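You operate a simulated robot arm through the tools that you are given. There is no shell and no other tool. Be economical: measure what you need, move in short steps, check, and stop when the job is done.

You run a simulated robot arm. Do the job below in one go: nothing can be reset, and whatever is moved stays where it is left.

TASK
Set the heater up to warm the brass collar at 95 degrees.
Fine: from the purple drawer, tongs onto the mat, collar onto the heater post; shut the drawer; set the heat dial; heater stays off.
Where things are to end (x, y in the base frame): tongs within 0.15 m of [0.9, 0.27].

The check looks at the end state, three seconds after you hand in, the way a careful person would. Anything else that was tipped, shoved, dropped, spilled or broken makes it a failure.

THE ROBOT
A 7-joint arm with a two-finger parallel gripper on a trunk, on a base that drives. Base frame: it is fixed to the floor where the robot stands at the start and does not move with it; the origin is under the middle of the robot, x ahead of it, y to its left, z up. Units: m, degrees, N and s.
With the tool pointing down near the work surface it reaches from about 0.44 to 0.9 m from the robot's upright axis, wherever it stands. Its first joint turns from -17.0 to 126.0 degrees. Places, roughly: heater switch [0.4, 0.8, 0.9]; purple drawer [0.8, 0.1, 0.7]; yellow stub cap (11x11x6 cm) [0.7, 0.2, 0.7]. Payload 1.57 kg.
The TCP is the grasp point between the finger pads, 0.03 m short of the fingertips. In the tool frame z runs along the fingers and y along their closing line. The gripper opens to 0.08 m. The fingers are 0.017 m wide and 0.012 m thick; the gripper's body (0.04 by 0.082 m) begins 0.08 m behind the TCP.
Orientation is told as [roll, pitch, yaw] about the base's x, y, z axes, in that order, counted from this pose: with the fingers straight down and closing along the base's y, the tool's x points along the base's -x, its y along +y and its z along -z.

THE INTERFACE
- The arm moves only by the tool play_rows. Its argument "commands" is a list of rows, each an object (a shift or turn left out is 0, a gripper value left out holds the last) with "angular": the turn, a rotation vector about the base's x, y, z in units of 8 degrees (1.0 is 8 degrees), a list of three; "linear": the shift along the base's x, y, z in units of 30 mm (1.0 is 30 mm), a list of three; "fingers": the finger opening in m, from 0 to 0.08. In form: [{"angular": [ax, ay, az], "linear": [tx, ty, tz], "fingers": fingers}, ...]. A call has 1 to 8 rows; each row shifts and turns the commanded pose from where the row before left it. A call with a number of a shift or a turn outside -1 to 1 is refused whole. Each row takes 0.2 s and may step no farther than 0.05 m and 8.6 degrees from the row before; otherwise, or with a gripper value out of range, the whole call is refused. A pose out of reach is approached as far as the arm can. The call stops where the force on the tool passes 40 N (or 10 N more than at its start, if that is more) or the arm is blocked; 0.2 s more then pass. Each finger travels about 0.045 m/s and halts on what it meets, pressing with about 21 N; the grip force reading is that of the motor and also rises with nothing between the fingers. The clock runs only during rows and for 0.2 s after the last one: add rows that do not move to give the fingers time. It gives the time, the measured TCP pose, the force on the tool (base axes), the opening and the grip force at its end, in the units of the frame above (readings bear some noise), with the torque about the TCP (base axes, N m) and any sound that the robot's microphone picked up.
- Cameras (640 x 400 px; columns grow to the right, rows downward): "scene" is now at [-0.0032, -0.1811, 1.1981]; the picture's right is [0.53, -0.85, 0.00], its down [-0.28, -0.17, -0.95] and it looks along [0.80, 0.50, -0.33] (base axes); focal length 230 px, centre (320, 200). "wrist" rides on the gripper at [0.072, -0.007, -0.122] in the tool frame; the picture's right is [0.09, 1.00, 0.00], its down [-0.84, 0.08, -0.54] and it looks along [-0.54, 0.05, 0.84] (tool axes); focal length 238 px, centre (320, 200). There is no depth. A picture from a camera that has moved, and an enlarged one, comes with that camera's place and axes in the base frame and with its lens.
- grab_frame(camera): a new picture of that camera. It takes no simulated time.
- move_column(by): slides the trunk up (or, below 0, down) by that many m; the arm and the scene camera ride with it, the base frame stays. It gives what a move gives, with no picture.
- steer(legs): drives the robot by 1 to 6 legs, each [ahead, left, turn to the left] in m, m and degrees, along the robot's own axes; the way and the turn of a leg run together, so that a leg with both is an arc; at most 1.5 m and 180 degrees a leg. The arm and the cameras ride along, it lands a little off, and it stops where it bumps. It gives what a move gives.
- pan_tilt(pan, tilt): turns the head with the scene camera to pan (to the left, within 109 degrees either way) and tilt (down, from -29 to 69), counted from straight ahead of the robot. It gives what a move gives.
- close_up(camera, box): a new picture of the part [left, top, right, bottom] of that camera's present view, enlarged. It takes no simulated time.
- hand_in(): hands the job in; it is judged then, once.

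Work in short steps. Places have to be worked out from the pictures, the camera data and where the tool is seen: move nearer, look again, correct. Check each grasp and each placing, and mend what went wrong. You have 120 turns and 98 pictures in all, those below and enlarged ones among them. Open the gripper and draw the arm clear of the work before you hand the job in, unless the task says otherwise; then end with one line.

The tools are called after "Request:" by a JSON object that holds its "api" and its "payload". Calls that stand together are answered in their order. play_rows: Moves the arm, as the interface text tells. Its arguments: {"type":"object","properties":{"commands":{"type":"array"}},"required":["commands"]} The other tools are called the same way: move_column (by) slides the trunk up or down; steer (legs) drives the base; pan_tilt (pan, tilt) turns the head that bears the scene camera; grab_frame (camera) takes a picture; close_up (camera, box) takes an enlarged picture of a part of a camera's view; hand_in () hands the job in.

At the start:

```text
time_s: 0.0
ee_pos: [0.5161, 0.2884, 1.1888]
ee_rot: [0.2, -0.1, 0.0]
wrist_force: [-0.3, -0.2, 0.7]
torque: [0.01, -0.03, 0.04]
gripper_width: 0.0797
grip_force: 0.1
trunk travel left (down, up): [-0.547, 0.243]
robot x, y, heading: [0.0033, -0.0002, 0.0]
head pan, tilt: [32.0, 19.0]
```

scene: 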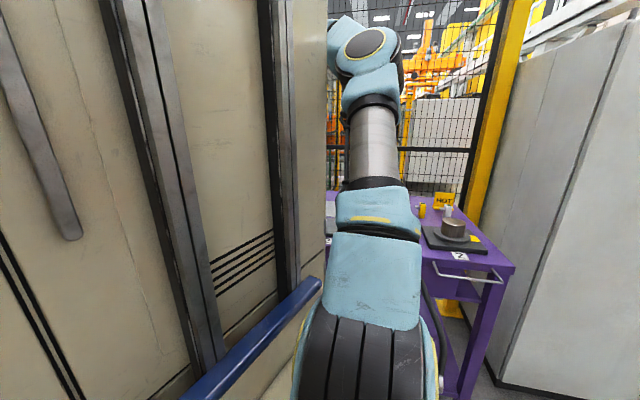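
wrist: 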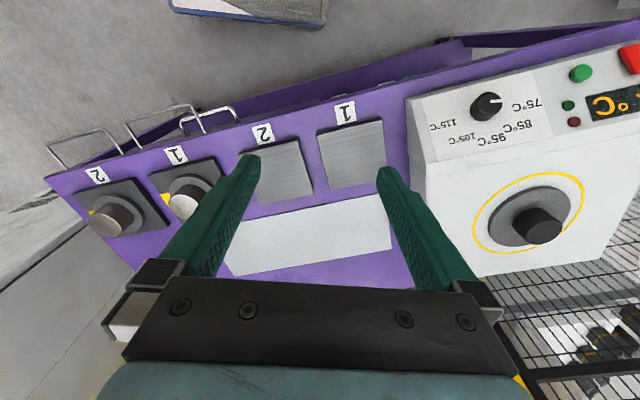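

The first views show a purple bench with a heater unit, posts and drawer handles. I'll zoom in to identify the parts.

Request:
{"api": "close_up", "payload": {"camera": "wrist", "box": [30, 60, 410, 298]}}

Request:
{"api": "close_up", "payload": {"camera": "wrist", "box": [390, 30, 640, 290]}}

Request:
{"api": "close_up", "payload": {"camera": "scene", "box": [320, 170, 540, 310]}}

```text
1.68 times, centred on (220, 179) of wrist
camera zoom: at [0.4448, 0.2821, 1.3127], right [-0.09, 1.0, 0.0], down [0.84, 0.08, 0.54], along [0.54, 0.05, -0.84], focal length 401 px, centre (488, 235)
```

zoom: 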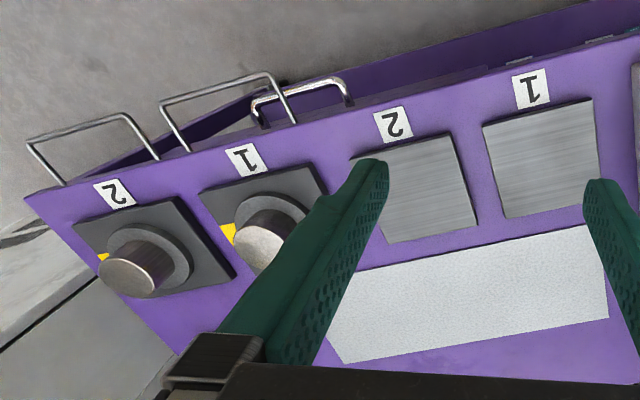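

```text
1.54 times, centred on (515, 160) of wrist
camera zoom: at [0.4448, 0.2821, 1.3127], right [-0.09, 1.0, 0.0], down [0.84, 0.08, 0.54], along [0.54, 0.05, -0.84], focal length 367 px, centre (20, 262)
```

zoom: 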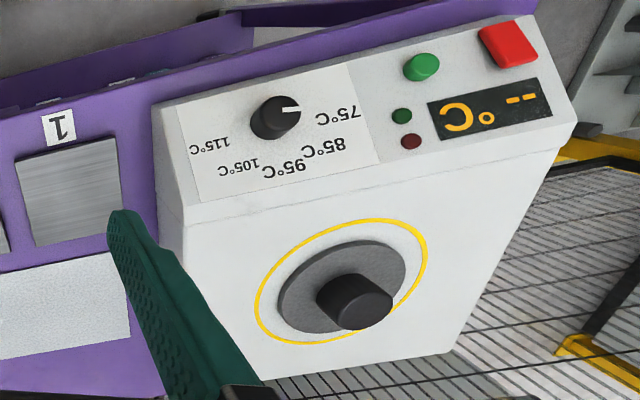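

```text
2.86 times, centred on (430, 240) of scene
camera zoom: at [-0.0032, -0.1811, 1.1981], right [0.53, -0.85, 0.0], down [-0.28, -0.17, -0.95], along [0.8, 0.5, -0.33], focal length 656 px, centre (6, 86)
```

zoom: 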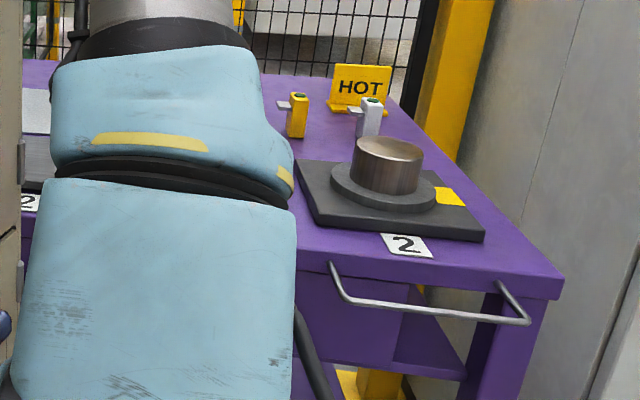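

The bench's front edge runs about 18° off the y axis. The white rectangle is the mat and the heater box is on the left. I'll pan the head to see the drawer front.

Request:
{"api": "pan_tilt", "payload": {"pan": 5, "tilt": 30}}

Request:
{"api": "grab_frame", "payload": {"camera": "scene"}}

Request:
{"api": "pan_tilt", "payload": {"pan": 75, "tilt": 25}}

Request:
{"api": "grab_frame", "payload": {"camera": "scene"}}

```text
time_s: 0.9
ee_pos: [0.5161, 0.2877, 1.1917]
ee_rot: [0.1, 0.1, -0.1]
wrist_force: [-0.3, -1.0, 0.0]
torque: [-0.02, -0.01, -0.03]
gripper_width: 0.0801
grip_force: 0.1
trunk travel left (down, up): [-0.547, 0.243]
robot x, y, heading: [0.0041, 0.0023, -0.0]
head pan, tilt: [5.0, 30.0]
```

```text
92 pictures are left
camera scene: at [0.0078, -0.2225, 1.1804], right [0.09, -1.0, 0.0], down [-0.5, -0.04, -0.87], along [0.86, 0.08, -0.5], focal length 230 px, centre (320, 200)
```

scene: 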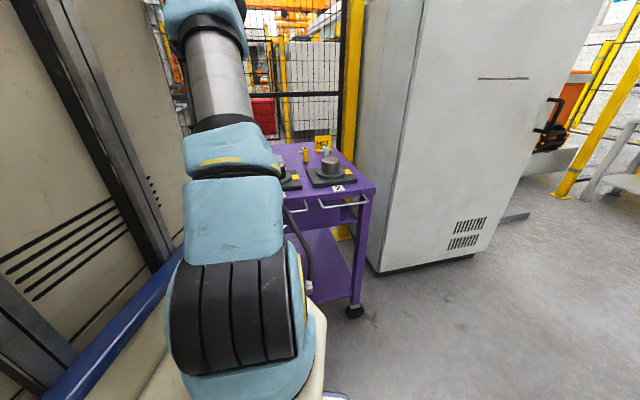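

```text
time_s: 2.3
ee_pos: [0.5169, 0.2885, 1.1911]
ee_rot: [0.0, 0.0, 0.1]
wrist_force: [0.0, -0.3, 0.0]
torque: [-0.01, -0.03, 0.01]
gripper_width: 0.0799
grip_force: 0.1
trunk travel left (down, up): [-0.547, 0.243]
robot x, y, heading: [-0.0001, -0.0006, -0.2]
head pan, tilt: [75.0, 25.0]
```

```text
91 pictures are left
camera scene: at [-0.0584, -0.1415, 1.1883], right [0.97, -0.26, 0.0], down [-0.11, -0.41, -0.91], along [0.24, 0.88, -0.42], focal length 230 px, centre (320, 200)
```

scene: 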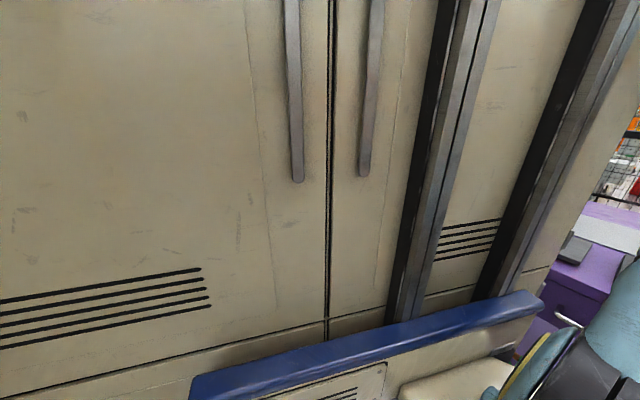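

The beige mast hides much of the view, but the bench shows at the right. I'll pan between these two directions and zoom in on the drawer.

Request:
{"api": "close_up", "payload": {"camera": "scene", "box": [500, 190, 640, 390]}}

Request:
{"api": "close_up", "payload": {"camera": "wrist", "box": [130, 20, 490, 150]}}

```text
2.00 times, centred on (570, 290) of scene
camera zoom: at [-0.0584, -0.1415, 1.1883], right [0.97, -0.26, 0.0], down [-0.11, -0.41, -0.91], along [0.24, 0.88, -0.42], focal length 459 px, centre (-180, 20)
```

zoom: 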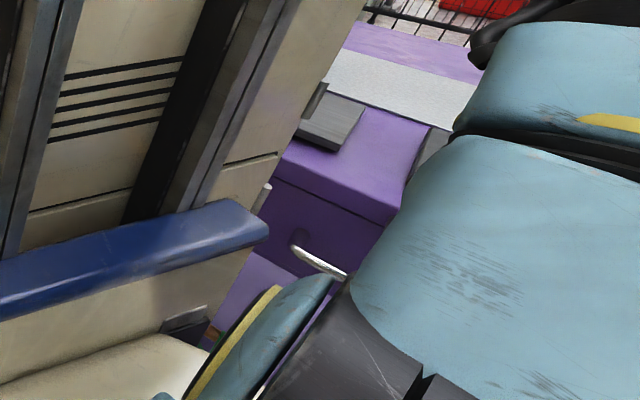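

```text
1.78 times, centred on (310, 85) of wrist
camera zoom: at [0.4448, 0.2821, 1.3127], right [-0.09, 1.0, 0.0], down [0.84, 0.08, 0.54], along [0.54, 0.05, -0.84], focal length 424 px, centre (338, 404)
```

zoom: 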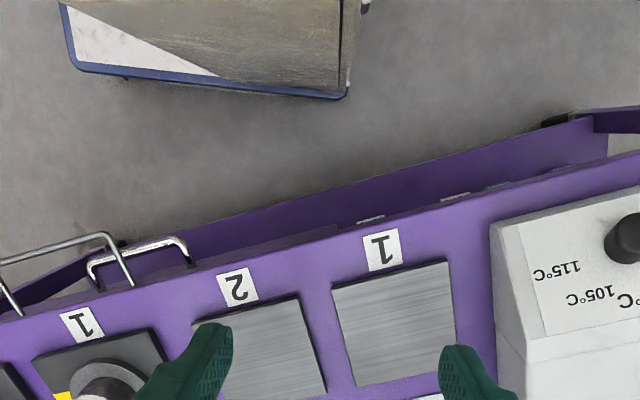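

The drawer handle sits near (0.61, 0.03, 0.7), which is too close for a horizontal approach, so I need to back up. I'll check behind and to the right first.

Request:
{"api": "pan_tilt", "payload": {"pan": -105, "tilt": 30}}

Request:
{"api": "grab_frame", "payload": {"camera": "scene"}}

Request:
{"api": "pan_tilt", "payload": {"pan": -40, "tilt": 35}}

Request:
{"api": "grab_frame", "payload": {"camera": "scene"}}

```text
time_s: 5.0
ee_pos: [0.5164, 0.2887, 1.1902]
ee_rot: [0.0, 0.0, 0.0]
wrist_force: [0.0, 0.1, 0.4]
torque: [-0.02, -0.02, 0.0]
gripper_width: 0.0801
grip_force: 0.1
trunk travel left (down, up): [-0.547, 0.243]
robot x, y, heading: [0.0003, 0.001, 0.1]
head pan, tilt: [-105.0, 30.0]
```

```text
88 pictures are left
camera scene: at [-0.1056, -0.3178, 1.1803], right [-0.97, 0.26, 0.0], down [0.13, 0.48, -0.87], along [-0.22, -0.84, -0.5], focal length 230 px, centre (320, 200)
```

scene: 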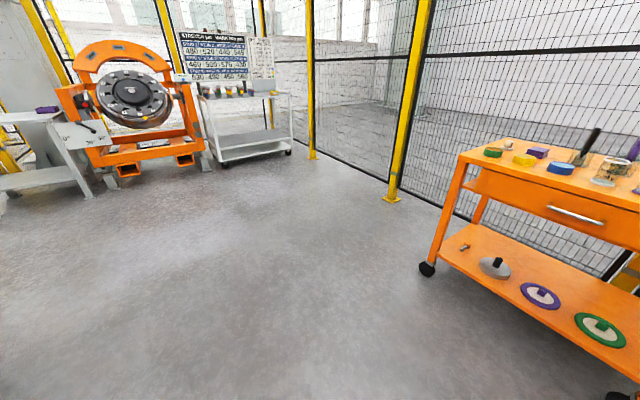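

```text
time_s: 6.4
ee_pos: [0.517, 0.2875, 1.1899]
ee_rot: [0.2, -0.1, 0.0]
wrist_force: [0.9, 0.7, 0.2]
torque: [0.01, 0.03, -0.02]
gripper_width: 0.0798
grip_force: 0.0
trunk travel left (down, up): [-0.547, 0.243]
robot x, y, heading: [-0.0009, 0.0014, 0.1]
head pan, tilt: [-40.0, 35.0]
```

```text
87 pictures are left
camera scene: at [-0.0148, -0.2871, 1.1725], right [-0.64, -0.77, 0.0], down [-0.44, 0.37, -0.82], along [0.63, -0.53, -0.57], focal length 230 px, centre (320, 200)
```

scene: 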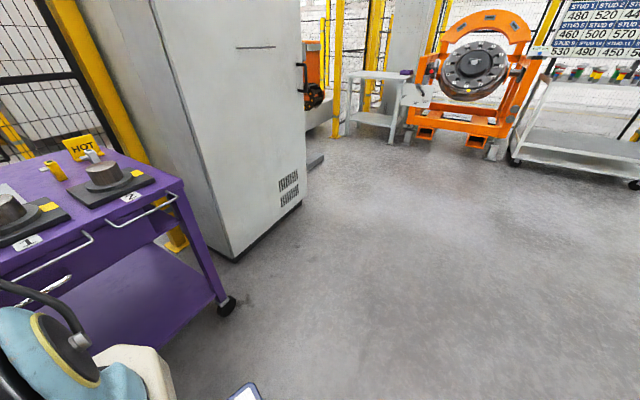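

This gives a clear view of the bench front. I'll zoom in on it.

Request:
{"api": "close_up", "payload": {"camera": "scene", "box": [0, 120, 240, 370]}}

```text
1.60 times, centred on (120, 245) of scene
camera zoom: at [-0.0148, -0.2871, 1.1725], right [-0.64, -0.77, 0.0], down [-0.44, 0.37, -0.82], along [0.63, -0.53, -0.57], focal length 367 px, centre (640, 128)
```

zoom: 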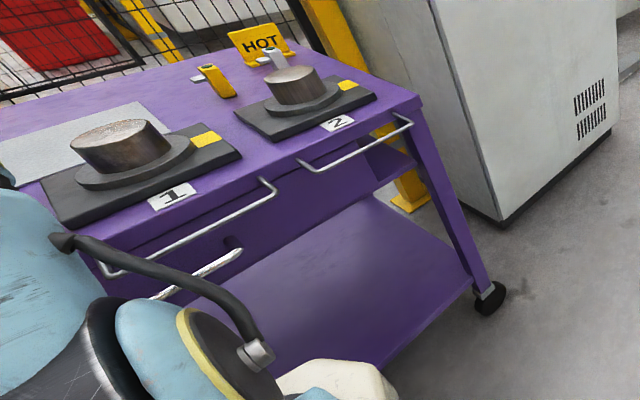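

There is room behind, and the drawer handle sits under guard rail 1. I'll back up 0.3 m and turn right 20°, so the drawer ends up left-ahead within joint 1's range.

Request:
{"api": "steer", "payload": {"legs": [[-0.3, 0, 0], [0, 0, -20]]}}

Request:
{"api": "pan_tilt", "payload": {"pan": 15, "tilt": 30}}

Request:
{"api": "grab_frame", "payload": {"camera": "scene"}}

Request:
{"api": "grab_frame", "payload": {"camera": "wrist"}}

```text
time_s: 9.5
ee_pos: [0.2904, 0.0938, 1.191]
ee_rot: [0.0, 0.0, -20.0]
wrist_force: [-0.4, -0.1, 0.0]
torque: [-0.01, -0.02, 0.03]
gripper_width: 0.0802
grip_force: 0.1
trunk travel left (down, up): [-0.547, 0.243]
robot x, y, heading: [-0.2969, 0.0012, -20.0]
head pan, tilt: [-40.0, 35.0]
```

```text
time_s: 10.7
ee_pos: [0.29, 0.0948, 1.1901]
ee_rot: [0.0, 0.0, -20.0]
wrist_force: [0.1, -1.2, 0.1]
torque: [-0.01, 0.02, 0.04]
gripper_width: 0.0801
grip_force: 0.0
trunk travel left (down, up): [-0.547, 0.243]
robot x, y, heading: [-0.2903, 0.0019, -19.9]
head pan, tilt: [15.0, 30.0]
```

```text
85 pictures are left
camera scene: at [-0.3597, -0.1966, 1.1803], right [-0.09, -1.0, 0.0], down [-0.5, 0.04, -0.87], along [0.86, -0.08, -0.5], focal length 230 px, centre (320, 200)
```

scene: 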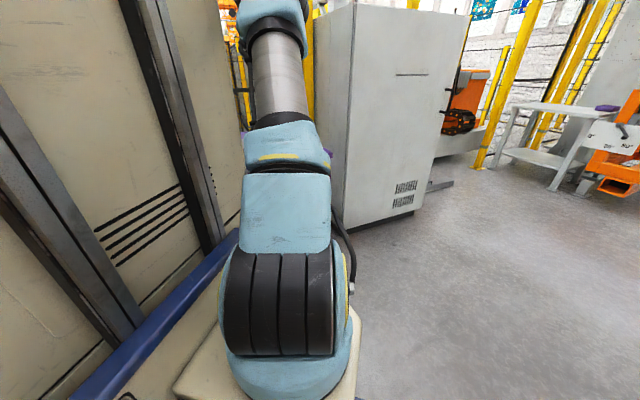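

```text
84 pictures are left
camera wrist: at [0.2204, 0.1138, 1.3127], right [0.25, 0.97, 0.0], down [0.81, -0.21, 0.54], along [0.52, -0.14, -0.84], focal length 238 px, centre (320, 200)
```

wrist: 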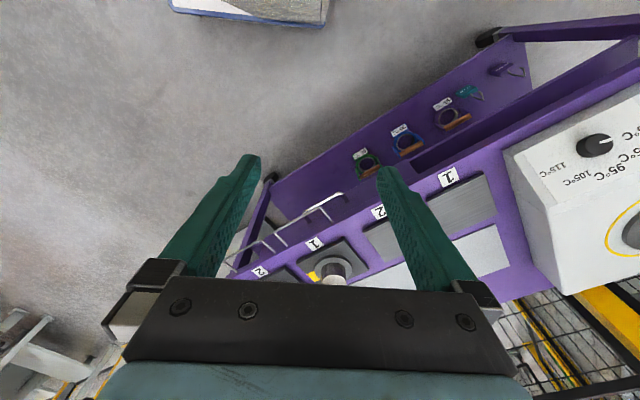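

The wrist sees the lower shelf with rings and the drawer handle from above. I'll lower the trunk and turn the tool to face the bench front (yaw +17.6, tilted forward).

Request:
{"api": "move_column", "payload": {"by": -0.25}}

Request:
{"api": "play_rows", "payload": {"commands": [{"angular": [0, 0, 0.94], "linear": [0, -0.4, 0]}, {"angular": [0, 0, 0.94], "linear": [0, -0.4, 0]}, {"angular": [0, 0, 0.94], "linear": [0, -0.4, 0]}, {"angular": [0, 0, 0.94], "linear": [0, -0.4, 0]}, {"angular": [0, 0, 0.94], "linear": [0, -0.4, 0]}]}}

Request:
{"api": "play_rows", "payload": {"commands": [{"angular": [0.3, -0.95, 0]}, {"angular": [0.3, -0.95, 0]}, {"angular": [0.3, -0.95, 0]}, {"angular": [0.3, -0.95, 0]}, {"angular": [0.3, -0.95, 0]}, {"angular": [0.15, -0.48, 0]}]}}

Request:
{"api": "grab_frame", "payload": {"camera": "wrist"}}

```text
time_s: 13.3
ee_pos: [0.2909, 0.0959, 0.9401]
ee_rot: [0.0, -0.1, -20.0]
wrist_force: [0.3, 0.2, -0.6]
torque: [-0.03, 0.02, -0.01]
gripper_width: 0.0801
grip_force: 0.0
trunk travel left (down, up): [-0.297, 0.493]
robot x, y, heading: [-0.2913, -0.0008, -20.0]
head pan, tilt: [15.0, 30.0]
```

```text
time_s: 14.5
ee_pos: [0.2904, 0.0353, 0.9407]
ee_rot: [-0.1, 0.0, 17.7]
wrist_force: [0.1, -0.2, -0.8]
torque: [0.01, -0.03, 0.02]
gripper_width: 0.0797
grip_force: 0.2
trunk travel left (down, up): [-0.297, 0.493]
robot x, y, heading: [-0.2945, -0.0003, -20.0]
head pan, tilt: [15.0, 30.0]
```

```text
time_s: 15.6
ee_pos: [0.3372, -0.029, 0.891]
ee_rot: [9.1, -29.7, 7.5]
wrist_force: [0.0, 0.2, -0.4]
torque: [0.0, 0.01, 0.01]
gripper_width: 0.0801
grip_force: 0.0
trunk travel left (down, up): [-0.297, 0.493]
robot x, y, heading: [-0.2921, 0.0005, -19.7]
head pan, tilt: [15.0, 30.0]
stopped in row 5: the arm was blocked; the commanded pose is now the measured one
```

```text
83 pictures are left
camera wrist: at [0.2194, -0.0707, 0.9587], right [-0.29, 0.95, 0.09], down [0.45, 0.05, 0.89], along [0.85, 0.3, -0.45], focal length 238 px, centre (320, 200)
```

wrist: 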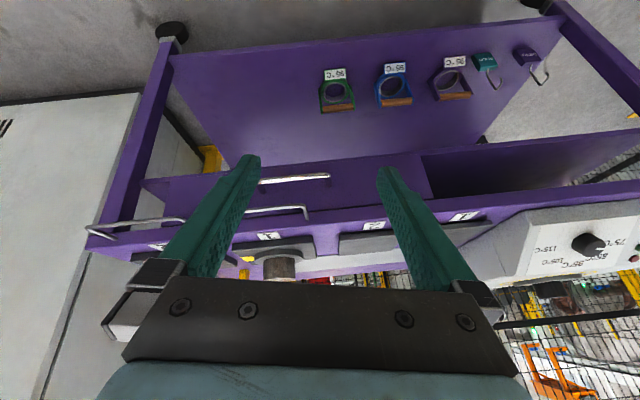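

The arm hit a limit at about 32° tilt, but the view is useful. I'll zoom in on the labelled rings and the drawer.

Request:
{"api": "close_up", "payload": {"camera": "wrist", "box": [300, 30, 580, 130]}}

Request:
{"api": "close_up", "payload": {"camera": "wrist", "box": [140, 130, 500, 290]}}

```text
2.29 times, centred on (440, 80) of wrist
camera zoom: at [0.2194, -0.0707, 0.9587], right [-0.29, 0.95, 0.09], down [0.45, 0.05, 0.89], along [0.85, 0.3, -0.45], focal length 545 px, centre (46, 474)
```

zoom: 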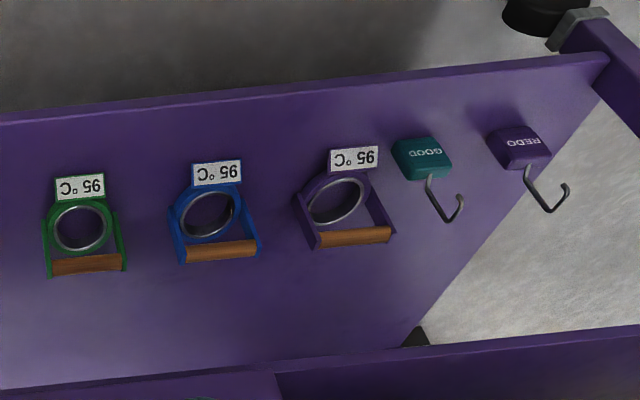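

```text
1.78 times, centred on (320, 210) of wrist
camera zoom: at [0.2194, -0.0707, 0.9587], right [-0.29, 0.95, 0.09], down [0.45, 0.05, 0.89], along [0.85, 0.3, -0.45], focal length 424 px, centre (320, 182)
```

zoom: 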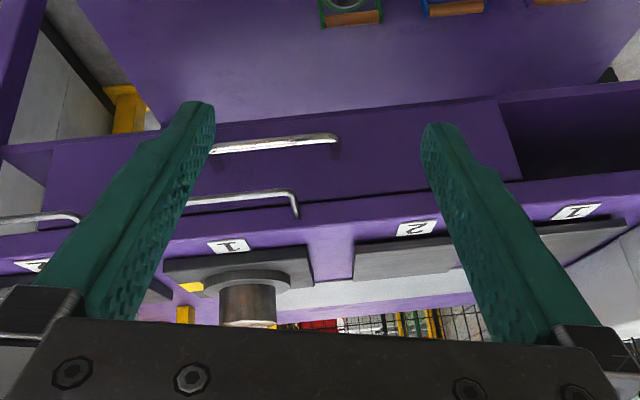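

The handle triangulates to ends (0.591, 0.086) and (0.637, -0.049) at z 0.711, with its left part free of the rail. I'll roll the tool 90° about its own axis, so the fingers close across the bar.

Request:
{"api": "play_rows", "payload": {"commands": [{"angular": [0.471, 0.225, -0.859]}, {"angular": [0.471, 0.225, -0.859]}, {"angular": [0.471, 0.225, -0.859]}, {"angular": [0.471, 0.225, -0.859]}, {"angular": [0.471, 0.225, -0.859]}, {"angular": [0.471, 0.225, -0.859]}]}}

Request:
{"api": "play_rows", "payload": {"commands": [{"angular": [0.471, 0.225, -0.859]}, {"angular": [0.471, 0.225, -0.859]}, {"angular": [0.471, 0.225, -0.859]}, {"angular": [0.471, 0.225, -0.859]}, {"angular": [0.471, 0.225, -0.859]}]}}

Request:
{"api": "grab_frame", "payload": {"camera": "wrist"}}

```text
time_s: 17.2
ee_pos: [0.3378, -0.0436, 0.8874]
ee_rot: [27.7, -12.9, -43.0]
wrist_force: [-1.2, 0.8, -0.1]
torque: [-0.01, 0.01, -0.02]
gripper_width: 0.0799
grip_force: 0.1
trunk travel left (down, up): [-0.297, 0.493]
robot x, y, heading: [-0.2942, 0.0023, -19.9]
head pan, tilt: [15.0, 30.0]
stopped in row 6: the arm was blocked; the commanded pose is now the measured one
```

```text
time_s: 18.4
ee_pos: [0.3372, -0.0465, 0.888]
ee_rot: [29.4, 7.6, -78.2]
wrist_force: [-0.8, -0.4, -0.1]
torque: [0.02, 0.01, -0.02]
gripper_width: 0.0799
grip_force: 0.0
trunk travel left (down, up): [-0.297, 0.493]
robot x, y, heading: [-0.2942, 0.0047, -20.1]
head pan, tilt: [15.0, 30.0]
```

```text
80 pictures are left
camera wrist: at [0.2616, -0.0019, 0.9997], right [0.84, 0.2, 0.5], down [-0.01, -0.92, 0.4], along [0.54, -0.34, -0.77], focal length 238 px, centre (320, 200)
```

wrist: 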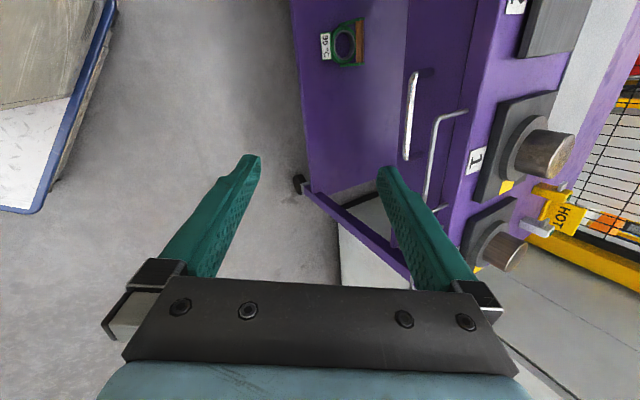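

The orientation is nearly right and needs about a 10° correction. I'll correct it, narrow the fingers and move toward a pre-grasp near (0.52, 0.045, 0.83).

Request:
{"api": "play_rows", "payload": {"commands": [{"angular": [-0.43, -0.135, 0.41], "fingers": 0.045}, {"angular": [-0.43, -0.135, 0.41]}, {"linear": [0.9, 0.45, -0.28]}, {"linear": [0.9, 0.45, -0.28]}, {"linear": [0.9, 0.45, -0.28]}, {"linear": [0.9, 0.45, -0.28]}, {"linear": [0.9, 0.45, -0.28]}]}}

Request:
{"api": "grab_frame", "payload": {"camera": "wrist"}}

```text
time_s: 20.0
ee_pos: [0.4712, 0.0353, 0.8467]
ee_rot: [29.6, -0.1, -70.5]
wrist_force: [0.0, 0.8, 0.1]
torque: [0.01, -0.02, -0.01]
gripper_width: 0.045
grip_force: 0.1
trunk travel left (down, up): [-0.297, 0.493]
robot x, y, heading: [-0.2955, -0.0001, -19.7]
head pan, tilt: [15.0, 30.0]
```

```text
79 pictures are left
camera wrist: at [0.3841, 0.0809, 0.9497], right [0.78, 0.38, 0.49], down [0.09, -0.86, 0.51], along [0.61, -0.35, -0.71], focal length 238 px, centre (320, 200)
```

wrist: 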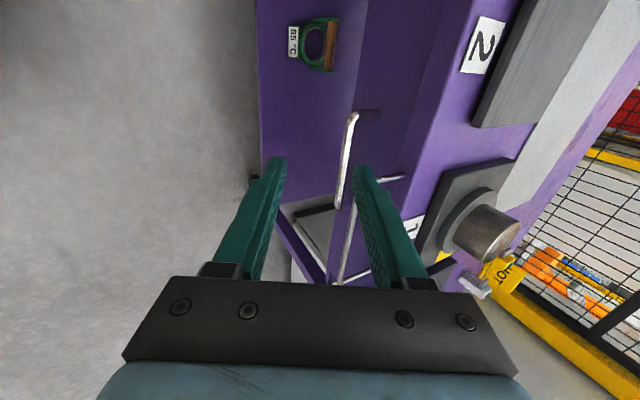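

The handle projects where I expected. I'll narrow the fingers to 0.03, go to the pre-grasp and slide down along the tool axis over the bar's free left end.

Request:
{"api": "play_rows", "payload": {"commands": [{"linear": [0.76, 0.19, -0.48], "fingers": 0.032}, {"linear": [0.76, 0.19, -0.48]}, {"linear": [0.76, 0.19, -0.48]}, {"linear": [0.316, 0.105, -0.577]}, {"linear": [0.316, 0.105, -0.577]}, {"linear": [0.316, 0.105, -0.577]}]}}

Request:
{"api": "close_up", "payload": {"camera": "wrist", "box": [220, 60, 460, 290]}}

```text
time_s: 21.4
ee_pos: [0.5684, 0.0604, 0.7511]
ee_rot: [29.5, 0.0, -70.6]
wrist_force: [-0.5, -0.1, -0.2]
torque: [-0.01, 0.0, -0.01]
gripper_width: 0.0321
grip_force: 0.0
trunk travel left (down, up): [-0.297, 0.493]
robot x, y, heading: [-0.2921, -0.0009, -20.0]
head pan, tilt: [15.0, 30.0]
```

```text
1.74 times, centred on (340, 175) of wrist
camera zoom: at [0.4826, 0.1071, 0.8543], right [0.79, 0.37, 0.49], down [0.09, -0.86, 0.51], along [0.61, -0.36, -0.71], focal length 414 px, centre (285, 244)
```

zoom: 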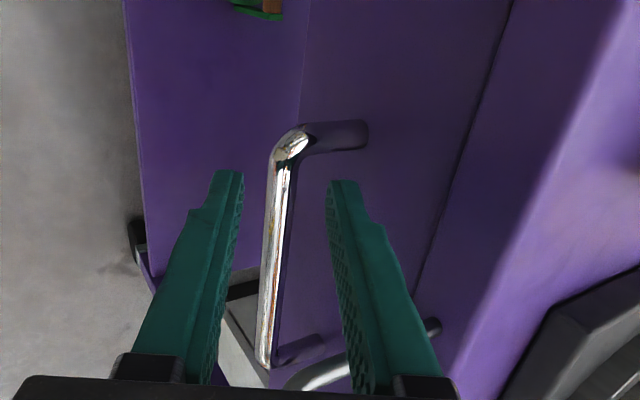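

The bar is between the fingers. I'll advance the last 35 mm and close.

Request:
{"api": "play_rows", "payload": {"commands": [{"linear": [0.316, 0.105, -0.577]}, {"linear": [0.28, 0.09, -0.5]}, {"fingers": 0.0}, {}, {}]}}

Request:
{"api": "close_up", "payload": {"camera": "wrist", "box": [220, 60, 460, 290]}}

```text
time_s: 22.6
ee_pos: [0.5877, 0.0624, 0.7195]
ee_rot: [29.6, -0.2, -70.8]
wrist_force: [5.8, -15.1, -3.5]
torque: [-0.28, -0.14, -0.33]
gripper_width: 0.0157
grip_force: 31.5
trunk travel left (down, up): [-0.297, 0.493]
robot x, y, heading: [-0.294, 0.0005, -20.3]
head pan, tilt: [15.0, 30.0]
```

```text
1.74 times, centred on (340, 175) of wrist
camera zoom: at [0.5008, 0.1096, 0.8224], right [0.79, 0.37, 0.49], down [0.09, -0.86, 0.51], along [0.61, -0.36, -0.71], focal length 414 px, centre (285, 244)
```

zoom: 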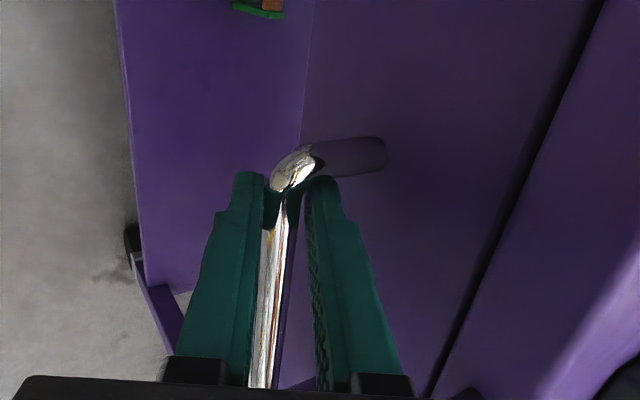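

It's gripped at 16 mm, but a sideways force shows the fingers are on the bar's bend. I'll ease toward the middle and start pulling the drawer out.

Request:
{"api": "play_rows", "payload": {"commands": [{"linear": [0.06, -0.19, 0]}, {"linear": [-0.47, -0.16, 0]}, {"linear": [-0.47, -0.16, 0]}, {"linear": [-0.63, -0.21, 0]}, {"linear": [-0.63, -0.21, 0]}]}}

Request:
{"api": "grab_frame", "payload": {"camera": "wrist"}}

```text
time_s: 23.8
ee_pos: [0.5214, 0.039, 0.72]
ee_rot: [29.6, 0.0, -70.7]
wrist_force: [0.2, -1.5, -1.4]
torque: [-0.49, 0.03, -0.4]
gripper_width: 0.0152
grip_force: 31.1
trunk travel left (down, up): [-0.297, 0.493]
robot x, y, heading: [-0.2931, 0.0056, -20.1]
head pan, tilt: [15.0, 30.0]
```

```text
76 pictures are left
camera wrist: at [0.4352, 0.0852, 0.8224], right [0.79, 0.37, 0.49], down [0.09, -0.86, 0.51], along [0.61, -0.36, -0.71], focal length 238 px, centre (320, 200)
```

wrist: 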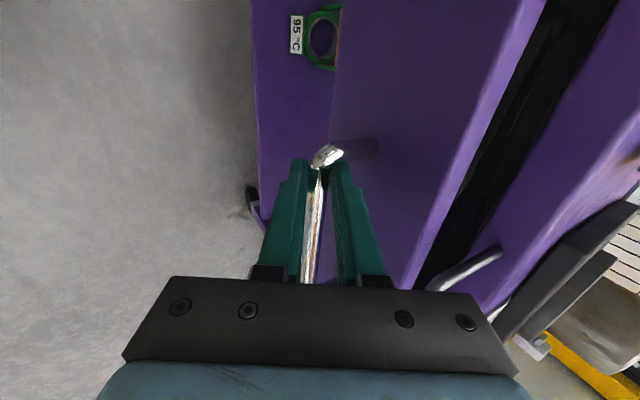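

The drawer is opening with little force, so I'll keep pulling.

Request:
{"api": "play_rows", "payload": {"commands": [{"linear": [-0.63, -0.21, 0]}, {"linear": [-0.63, -0.21, 0]}, {"linear": [-0.63, -0.21, 0]}, {"linear": [-0.63, -0.21, 0]}, {"linear": [-0.63, -0.21, 0]}, {"linear": [-0.63, -0.21, 0]}]}}

Request:
{"api": "grab_frame", "payload": {"camera": "wrist"}}

```text
time_s: 25.2
ee_pos: [0.4084, -0.0027, 0.7202]
ee_rot: [29.5, -0.1, -70.8]
wrist_force: [5.3, -21.2, -5.4]
torque: [-1.05, -0.03, -0.69]
gripper_width: 0.0145
grip_force: 30.7
trunk travel left (down, up): [-0.297, 0.493]
robot x, y, heading: [-0.2951, -0.0021, -20.3]
head pan, tilt: [15.0, 30.0]
```

```text
75 pictures are left
camera wrist: at [0.3215, 0.0448, 0.8227], right [0.79, 0.37, 0.49], down [0.09, -0.85, 0.51], along [0.61, -0.36, -0.71], focal length 238 px, centre (320, 200)
```

wrist: 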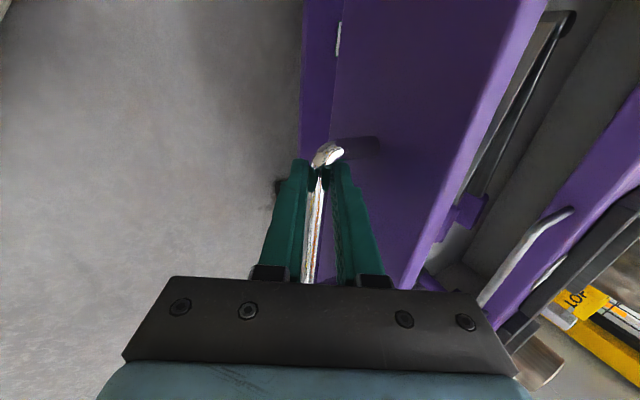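

The tongs are visible and the drawer is out about 0.19 m. The side force suggests the true direction is nearer 20°, so I'll correct and pull a bit more.

Request:
{"api": "play_rows", "payload": {"commands": [{"linear": [-0.05, -0.17, 0]}, {"linear": [-0.6, -0.23, 0]}, {"linear": [-0.6, -0.23, 0]}, {"linear": [-0.6, -0.23, 0]}]}}

Request:
{"api": "grab_frame", "payload": {"camera": "wrist"}}

```text
time_s: 26.2
ee_pos: [0.355, -0.0259, 0.719]
ee_rot: [29.6, 0.2, -70.7]
wrist_force: [-5.0, 16.0, 7.6]
torque: [-0.45, -0.23, 0.36]
gripper_width: 0.014
grip_force: 29.8
trunk travel left (down, up): [-0.297, 0.493]
robot x, y, heading: [-0.2928, 0.0019, -20.3]
head pan, tilt: [15.0, 30.0]
```

```text
74 pictures are left
camera wrist: at [0.2696, 0.0204, 0.8219], right [0.79, 0.37, 0.49], down [0.09, -0.86, 0.51], along [0.61, -0.35, -0.71], focal length 238 px, centre (320, 200)
```

wrist: 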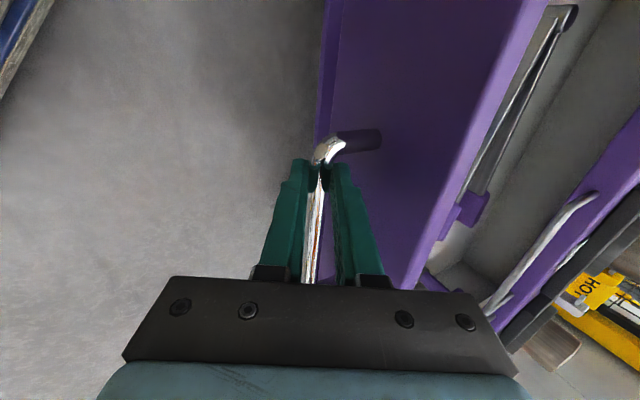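

The drawer is out about 0.25 m. I'll open the fingers, retreat along the tool axis and rise for a view of the contents.

Request:
{"api": "play_rows", "payload": {"commands": [{"fingers": 0.032}, {}, {"linear": [-0.316, -0.105, 0.577]}, {"linear": [-0.316, -0.105, 0.577]}, {"linear": [-0.316, -0.105, 0.577]}, {"linear": [-0.2, 0, 0.95]}, {"linear": [0, 0, 1]}, {"linear": [0, 0, 1]}]}}

Request:
{"api": "play_rows", "payload": {"commands": [{"angular": [0.3, -0.9, 0], "linear": [0, 0, 1]}, {"linear": [0, 0, 1]}, {"linear": [0, 0, 1]}, {"linear": [0, 0, 1]}]}}

Request:
{"api": "grab_frame", "payload": {"camera": "wrist"}}

```text
time_s: 28.2
ee_pos: [0.3265, -0.069, 0.8446]
ee_rot: [27.7, 0.8, -73.8]
wrist_force: [-0.2, 0.6, 0.7]
torque: [-0.01, 0.01, 0.03]
gripper_width: 0.0318
grip_force: 0.0
trunk travel left (down, up): [-0.297, 0.493]
robot x, y, heading: [-0.2921, 0.0013, -20.0]
head pan, tilt: [15.0, 30.0]
stopped in row 8: the arm was blocked; the commanded pose is now the measured one
```

```text
time_s: 29.2
ee_pos: [0.3323, -0.0719, 0.9603]
ee_rot: [35.0, 1.3, -74.0]
wrist_force: [-0.4, -0.7, 0.5]
torque: [-0.02, -0.03, -0.01]
gripper_width: 0.0319
grip_force: 0.1
trunk travel left (down, up): [-0.297, 0.493]
robot x, y, heading: [-0.2938, 0.0023, -20.1]
head pan, tilt: [15.0, 30.0]
```

```text
73 pictures are left
camera wrist: at [0.2398, -0.0245, 1.0572], right [0.76, 0.3, 0.57], down [-0.01, -0.88, 0.47], along [0.65, -0.36, -0.67], focal length 238 px, centre (320, 200)
```

wrist: 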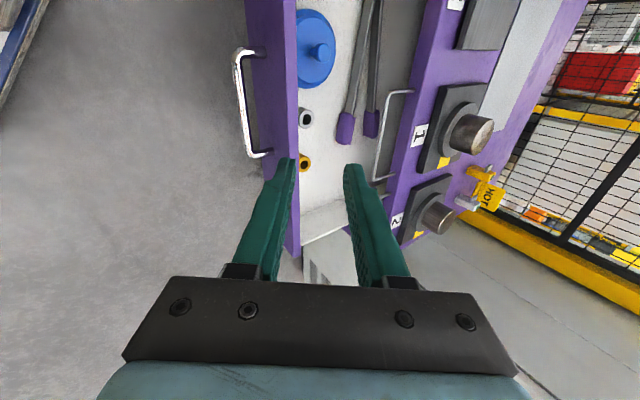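

The contents are visible: a blue lid, a grey collar, a brass collar and the tongs. I'll zoom in.

Request:
{"api": "close_up", "payload": {"camera": "wrist", "box": [220, 0, 420, 220]}}

```text
1.82 times, centred on (320, 110) of wrist
camera zoom: at [0.2398, -0.0245, 1.0572], right [0.76, 0.3, 0.57], down [-0.01, -0.88, 0.47], along [0.65, -0.36, -0.67], focal length 433 px, centre (320, 364)
```

zoom: 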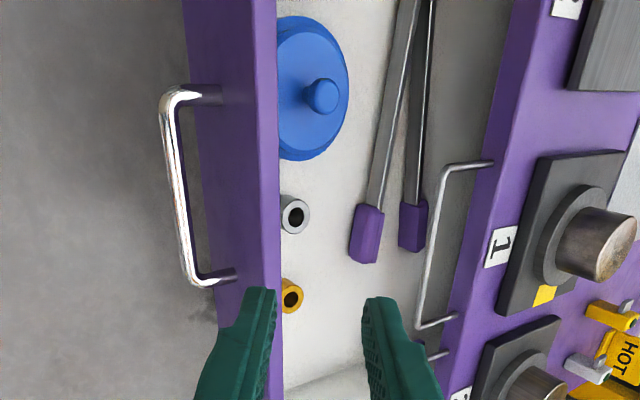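

The brass collar is near (0.53, -0.14), and the tongs run parallel to the drawer front. For a better overhead view I'll untilt the tool and yaw it back to about 18°.

Request:
{"api": "play_rows", "payload": {"commands": [{"angular": [-0.29, 0.83, 0], "linear": [0.3, 0.1, 0.4]}, {"angular": [-0.29, 0.83, 0], "linear": [0.3, 0.1, 0.4]}, {"angular": [-0.29, 0.83, 0], "linear": [0.3, 0.1, 0.4]}, {"angular": [-0.29, 0.83, 0], "linear": [0.3, 0.1, 0]}, {"angular": [-0.29, 0.83, 0], "linear": [0.3, 0.1, 0]}]}}

Request:
{"api": "play_rows", "payload": {"commands": [{"angular": [0, 0, 1]}, {"angular": [0, 0, 1]}, {"angular": [0, 0, 1]}, {"angular": [0, 0, 1]}, {"angular": [0, 0, 1]}, {"angular": [0, 0, 1]}]}}

Request:
{"api": "play_rows", "payload": {"commands": [{"angular": [0, 0, 1]}, {"angular": [0, 0, 1]}, {"angular": [0, 0, 1]}, {"angular": [0, 0, 1]}, {"angular": [0, 0, 1]}, {"angular": [0, 0, 0.5]}]}}

Request:
{"api": "grab_frame", "payload": {"camera": "wrist"}}

```text
time_s: 30.4
ee_pos: [0.3588, -0.0452, 0.9911]
ee_rot: [0.6, -0.7, -72.8]
wrist_force: [0.0, 0.0, -0.3]
torque: [0.01, 0.01, -0.03]
gripper_width: 0.032
grip_force: 0.2
out of reach, approached as far as the arm can: row 5
trunk travel left (down, up): [-0.297, 0.493]
robot x, y, heading: [-0.296, 0.0005, -20.0]
head pan, tilt: [15.0, 30.0]
```

```text
time_s: 31.8
ee_pos: [0.3578, -0.0465, 0.9906]
ee_rot: [0.6, -0.7, -24.8]
wrist_force: [-0.4, 0.5, 0.0]
torque: [0.01, -0.01, 0.01]
gripper_width: 0.032
grip_force: 0.0
trunk travel left (down, up): [-0.297, 0.493]
robot x, y, heading: [-0.2921, 0.0037, -20.1]
head pan, tilt: [15.0, 30.0]
```

```text
time_s: 33.2
ee_pos: [0.3589, -0.046, 0.9917]
ee_rot: [0.6, -0.7, 19.3]
wrist_force: [0.3, -0.2, 0.2]
torque: [0.02, -0.03, -0.01]
gripper_width: 0.0319
grip_force: 0.2
trunk travel left (down, up): [-0.297, 0.493]
robot x, y, heading: [-0.2917, -0.002, -19.7]
head pan, tilt: [15.0, 30.0]
```

```text
71 pictures are left
camera wrist: at [0.2912, -0.0772, 1.1131], right [-0.42, 0.91, 0.01], down [0.76, 0.34, 0.55], along [0.5, 0.24, -0.83], focal length 238 px, centre (320, 200)
```

wrist: 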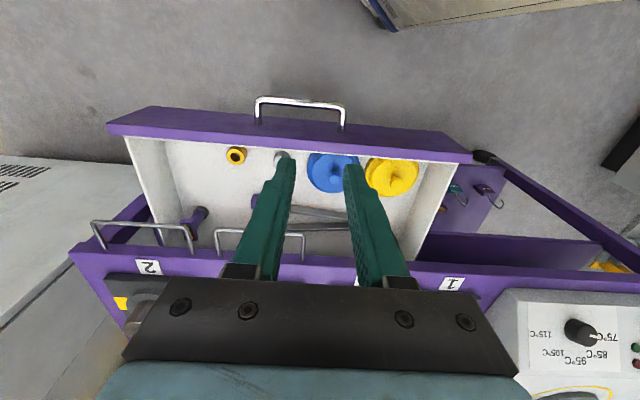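

The drawer is fully visible: brass collar left, grey collar hidden behind a finger, blue and yellow caps to the right. I'll zoom in on the details.

Request:
{"api": "close_up", "payload": {"camera": "wrist", "box": [120, 90, 470, 280]}}

```text
1.83 times, centred on (295, 185) of wrist
camera zoom: at [0.2912, -0.0772, 1.1131], right [-0.42, 0.91, 0.01], down [0.76, 0.34, 0.55], along [0.5, 0.24, -0.83], focal length 436 px, centre (366, 227)
```

zoom: 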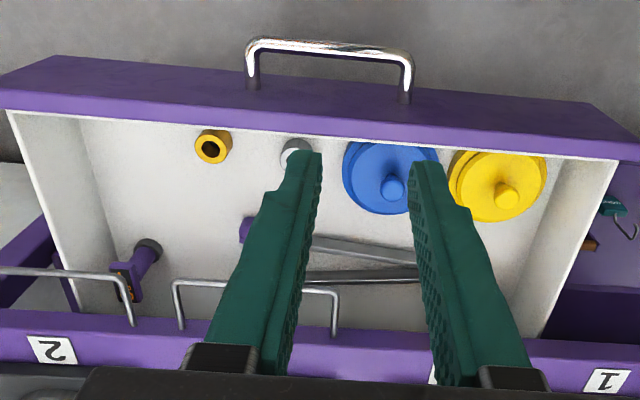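

The tongs' far end is behind the right finger. I'll open the fingers and shift left along the bench to see it.

Request:
{"api": "play_rows", "payload": {"commands": [{"linear": [-0.3, 0.9, 0.2], "fingers": 0.08}, {"linear": [-0.3, 0.9, 0.2]}, {"linear": [-0.3, 0.9, 0.2]}, {}]}}

Request:
{"api": "close_up", "payload": {"camera": "wrist", "box": [120, 80, 470, 290]}}

```text
time_s: 34.2
ee_pos: [0.3168, 0.0276, 0.9949]
ee_rot: [0.8, -0.8, 19.1]
wrist_force: [0.3, -0.3, -0.3]
torque: [0.02, 0.03, 0.0]
gripper_width: 0.08
grip_force: 0.0
out of reach, approached as far as the arm can: row 1, 2, 3
trunk travel left (down, up): [-0.297, 0.493]
robot x, y, heading: [-0.2932, 0.0001, -20.2]
head pan, tilt: [15.0, 30.0]
```

```text
1.83 times, centred on (295, 185) of wrist
camera zoom: at [0.2495, -0.0034, 1.116], right [-0.41, 0.91, 0.01], down [0.76, 0.34, 0.56], along [0.5, 0.24, -0.83], focal length 436 px, centre (366, 227)
```

zoom: 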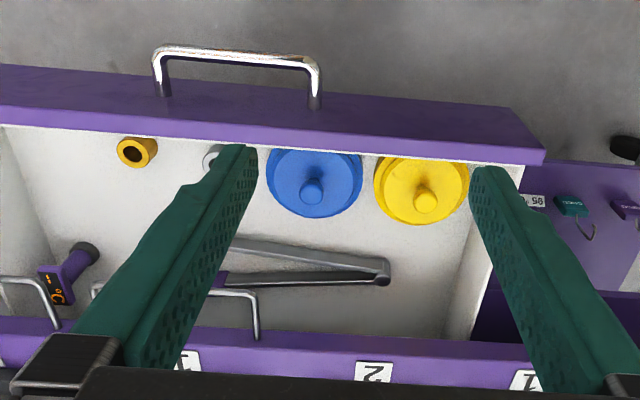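

The tongs' joint is near (0.576, 0.172), with the arms opening toward -y. A standing spot near (0, 0.32) turned about -42° would reach everything, but first I'll check my own body shape to judge clearance to the open drawer.

Request:
{"api": "pan_tilt", "payload": {"pan": 45, "tilt": 65}}

Request:
{"api": "grab_frame", "payload": {"camera": "scene"}}

Request:
{"api": "pan_tilt", "payload": {"pan": 0, "tilt": 65}}

Request:
{"api": "grab_frame", "payload": {"camera": "scene"}}

```text
time_s: 35.2
ee_pos: [0.3162, 0.0266, 0.9949]
ee_rot: [0.7, -0.9, 19.2]
wrist_force: [1.0, -0.1, 0.2]
torque: [-0.01, 0.0, -0.01]
gripper_width: 0.0801
grip_force: 0.0
trunk travel left (down, up): [-0.297, 0.493]
robot x, y, heading: [-0.2939, -0.0011, -20.1]
head pan, tilt: [45.0, 65.0]
```

```text
68 pictures are left
camera scene: at [-0.3946, -0.1631, 0.8827], right [0.42, -0.91, 0.0], down [-0.82, -0.38, -0.42], along [0.38, 0.18, -0.91], focal length 230 px, centre (320, 200)
```

scene: 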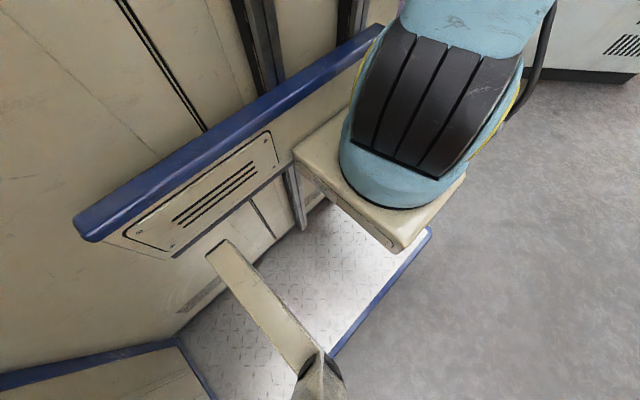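

```text
time_s: 36.4
ee_pos: [0.3166, 0.0285, 0.9946]
ee_rot: [0.7, -0.9, 19.3]
wrist_force: [-0.5, 0.3, -0.5]
torque: [-0.03, -0.03, 0.02]
gripper_width: 0.0798
grip_force: 0.1
trunk travel left (down, up): [-0.297, 0.493]
robot x, y, heading: [-0.2937, -0.0017, -20.0]
head pan, tilt: [0.0, 65.0]
```

```text
67 pictures are left
camera scene: at [-0.3926, -0.2094, 0.8827], right [-0.34, -0.94, 0.0], down [-0.85, 0.31, -0.42], along [0.4, -0.14, -0.91], focal length 230 px, centre (320, 200)
```

scene: 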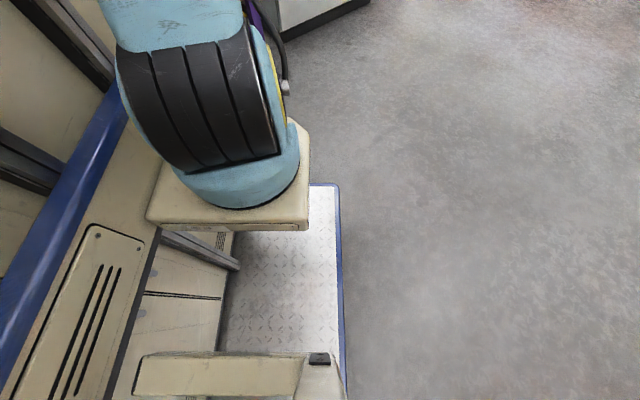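

I stand on a low platform with a mast to the left. A spot near (-0.12, 0.36) at -35° keeps about 0.17 m from the drawer corner and reaches everything in the drawer. I'll drive there.

Request:
{"api": "steer", "payload": {"legs": [[0, 0, -15], [-0.065, 0.394, 0]]}}

Request:
{"api": "grab_frame", "payload": {"camera": "wrist"}}

```text
time_s: 39.7
ee_pos: [0.4689, 0.2084, 0.9955]
ee_rot: [0.7, -0.9, 3.9]
wrist_force: [-0.9, 0.8, 0.0]
torque: [0.01, -0.01, -0.02]
gripper_width: 0.0801
grip_force: 0.0
trunk travel left (down, up): [-0.297, 0.493]
robot x, y, heading: [-0.1276, 0.3383, -35.4]
head pan, tilt: [0.0, 65.0]
```

```text
66 pictures are left
camera wrist: at [0.396, 0.1963, 1.116], right [-0.16, 0.99, 0.01], down [0.82, 0.13, 0.56], along [0.55, 0.1, -0.83], focal length 238 px, centre (320, 200)
```

wrist: 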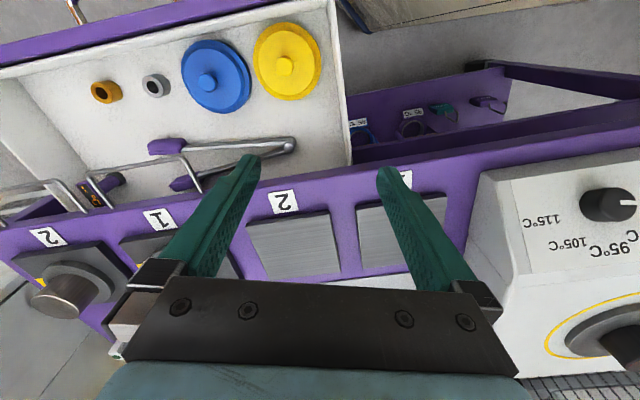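

This is an excellent overhead view of the whole drawer. I'll zoom in for precise positions.

Request:
{"api": "close_up", "payload": {"camera": "wrist", "box": [80, 60, 320, 210]}}

```text
2.67 times, centred on (200, 135) of wrist
camera zoom: at [0.396, 0.1963, 1.116], right [-0.16, 0.99, 0.01], down [0.82, 0.13, 0.56], along [0.55, 0.1, -0.83], focal length 636 px, centre (640, 373)
```

zoom: 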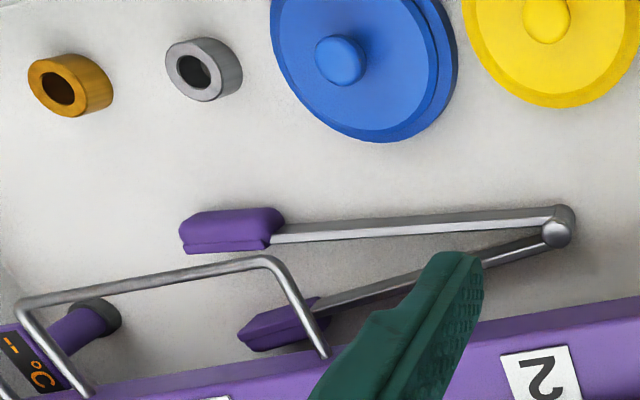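

I place the tongs' near arm at about (0.590, 0.075), close above the drawer floor. I'll rotate the tool to yaw -79.5 and bring it over that point.

Request:
{"api": "play_rows", "payload": {"commands": [{"angular": [0, 0, -1], "linear": [0.2, -0.5, -0.2], "fingers": 0.034}, {"angular": [0, 0, -1], "linear": [0.2, -0.5, -0.2]}, {"angular": [0, 0, -1], "linear": [0.2, -0.5, -0.2]}, {"angular": [0, 0, -1], "linear": [0.2, -0.5, -0.2]}, {"angular": [0, 0, -1], "linear": [0.2, -0.5, -0.2]}, {"angular": [0, 0, -1], "linear": [0.2, -0.5, -0.2]}, {"angular": [0, 0, -1], "linear": [0.2, -0.5, -0.2]}, {"angular": [0, 0, -1], "linear": [0.2, -0.5, -0.2]}]}}

Request:
{"api": "play_rows", "payload": {"commands": [{"angular": [0, 0, -1], "linear": [0, 0, -0.5]}, {"angular": [0, 0, -1], "linear": [0, 0, -0.5]}, {"angular": [0, 0, -0.4], "linear": [0, 0, -0.5]}, {"angular": [0.17, -0.92, 0], "linear": [0, 0, -0.5]}, {"angular": [0.17, -0.92, 0], "linear": [0, 0, -0.5]}]}}

Request:
{"api": "grab_frame", "payload": {"camera": "wrist"}}

```text
time_s: 41.5
ee_pos: [0.5166, 0.0879, 0.9479]
ee_rot: [0.7, -0.9, -60.3]
wrist_force: [0.1, -0.1, -0.5]
torque: [0.0, -0.01, 0.03]
gripper_width: 0.0341
grip_force: 0.1
trunk travel left (down, up): [-0.297, 0.493]
robot x, y, heading: [-0.1252, 0.3459, -35.2]
head pan, tilt: [0.0, 65.0]
```

```text
time_s: 42.7
ee_pos: [0.5148, 0.0896, 0.8701]
ee_rot: [15.7, -0.9, -79.6]
wrist_force: [0.0, -0.1, 0.9]
torque: [-0.02, 0.0, 0.0]
gripper_width: 0.0338
grip_force: 0.0
trunk travel left (down, up): [-0.297, 0.493]
robot x, y, heading: [-0.1298, 0.343, -35.3]
head pan, tilt: [0.0, 65.0]
```

```text
64 pictures are left
camera wrist: at [0.4625, 0.1547, 0.9853], right [0.93, 0.27, 0.27], down [0.08, -0.83, 0.56], along [0.37, -0.49, -0.79], focal length 238 px, centre (320, 200)
```

wrist: 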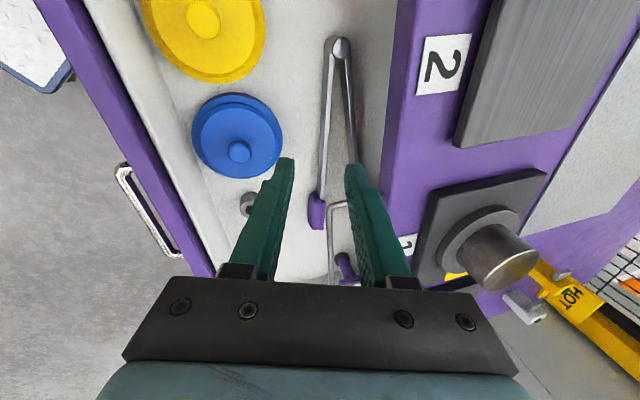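

The tongs' arm projects exactly where predicted. I'll move to the hover pose and descend partway along the tool axis.

Request:
{"api": "play_rows", "payload": {"commands": [{"linear": [0.46, -0.23, -0.83]}, {"linear": [0.46, -0.23, -0.83]}, {"linear": [0.46, -0.23, -0.83]}, {"linear": [0.17, 0.03, -0.64]}, {"linear": [0.17, 0.03, -0.64]}, {"linear": [0.17, 0.03, -0.64]}]}}

Request:
{"api": "close_up", "payload": {"camera": "wrist", "box": [200, 40, 460, 290]}}

```text
time_s: 44.1
ee_pos: [0.5746, 0.0685, 0.7385]
ee_rot: [15.6, -0.9, -79.7]
wrist_force: [0.6, 0.0, 0.3]
torque: [-0.02, 0.0, -0.04]
gripper_width: 0.0338
grip_force: 0.1
trunk travel left (down, up): [-0.297, 0.493]
robot x, y, heading: [-0.1247, 0.3456, -35.3]
head pan, tilt: [0.0, 65.0]
```

```text
1.60 times, centred on (330, 165) of wrist
camera zoom: at [0.5216, 0.1354, 0.8538], right [0.93, 0.27, 0.27], down [0.08, -0.83, 0.56], along [0.37, -0.49, -0.79], focal length 381 px, centre (304, 256)
```

zoom: 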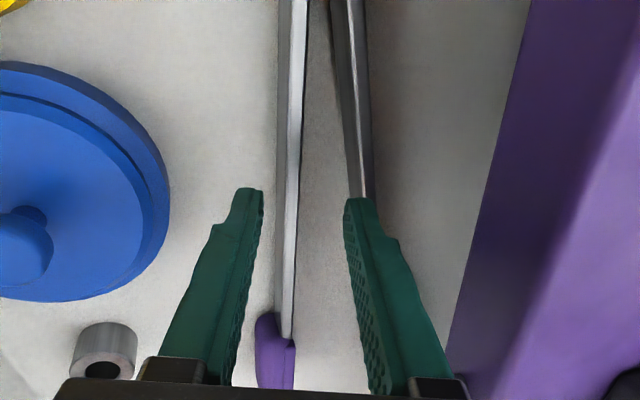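

The fingers sit about 7 mm too far right, so the right finger would meet the second arm. I'll shift, narrow slightly and descend most of the way.

Request:
{"api": "play_rows", "payload": {"commands": [{"linear": [-0.23, -0.04, 0], "fingers": 0.03}, {}, {"linear": [0.17, 0.03, -0.64]}, {"linear": [0.085, 0.015, -0.32]}]}}

Request:
{"api": "close_up", "payload": {"camera": "wrist", "box": [200, 40, 460, 290]}}

```text
time_s: 45.1
ee_pos: [0.5748, 0.0704, 0.712]
ee_rot: [15.6, -0.9, -79.5]
wrist_force: [0.0, 0.2, 0.5]
torque: [0.05, 0.02, -0.02]
gripper_width: 0.03
grip_force: 0.1
trunk travel left (down, up): [-0.297, 0.493]
robot x, y, heading: [-0.1292, 0.3465, -35.6]
head pan, tilt: [0.0, 65.0]
```

```text
1.60 times, centred on (330, 165) of wrist
camera zoom: at [0.5232, 0.1359, 0.8262], right [0.93, 0.27, 0.27], down [0.08, -0.83, 0.56], along [0.37, -0.49, -0.79], focal length 381 px, centre (304, 256)
```

zoom: 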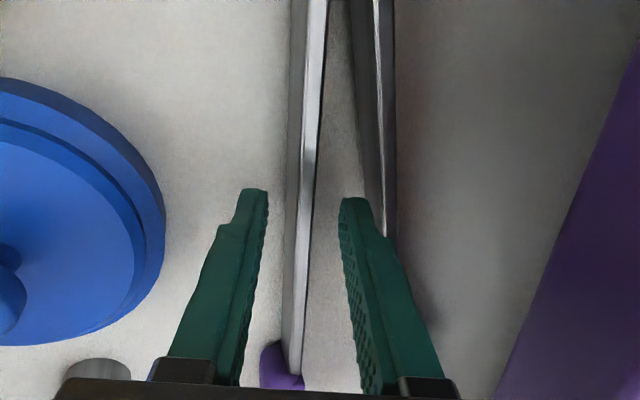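

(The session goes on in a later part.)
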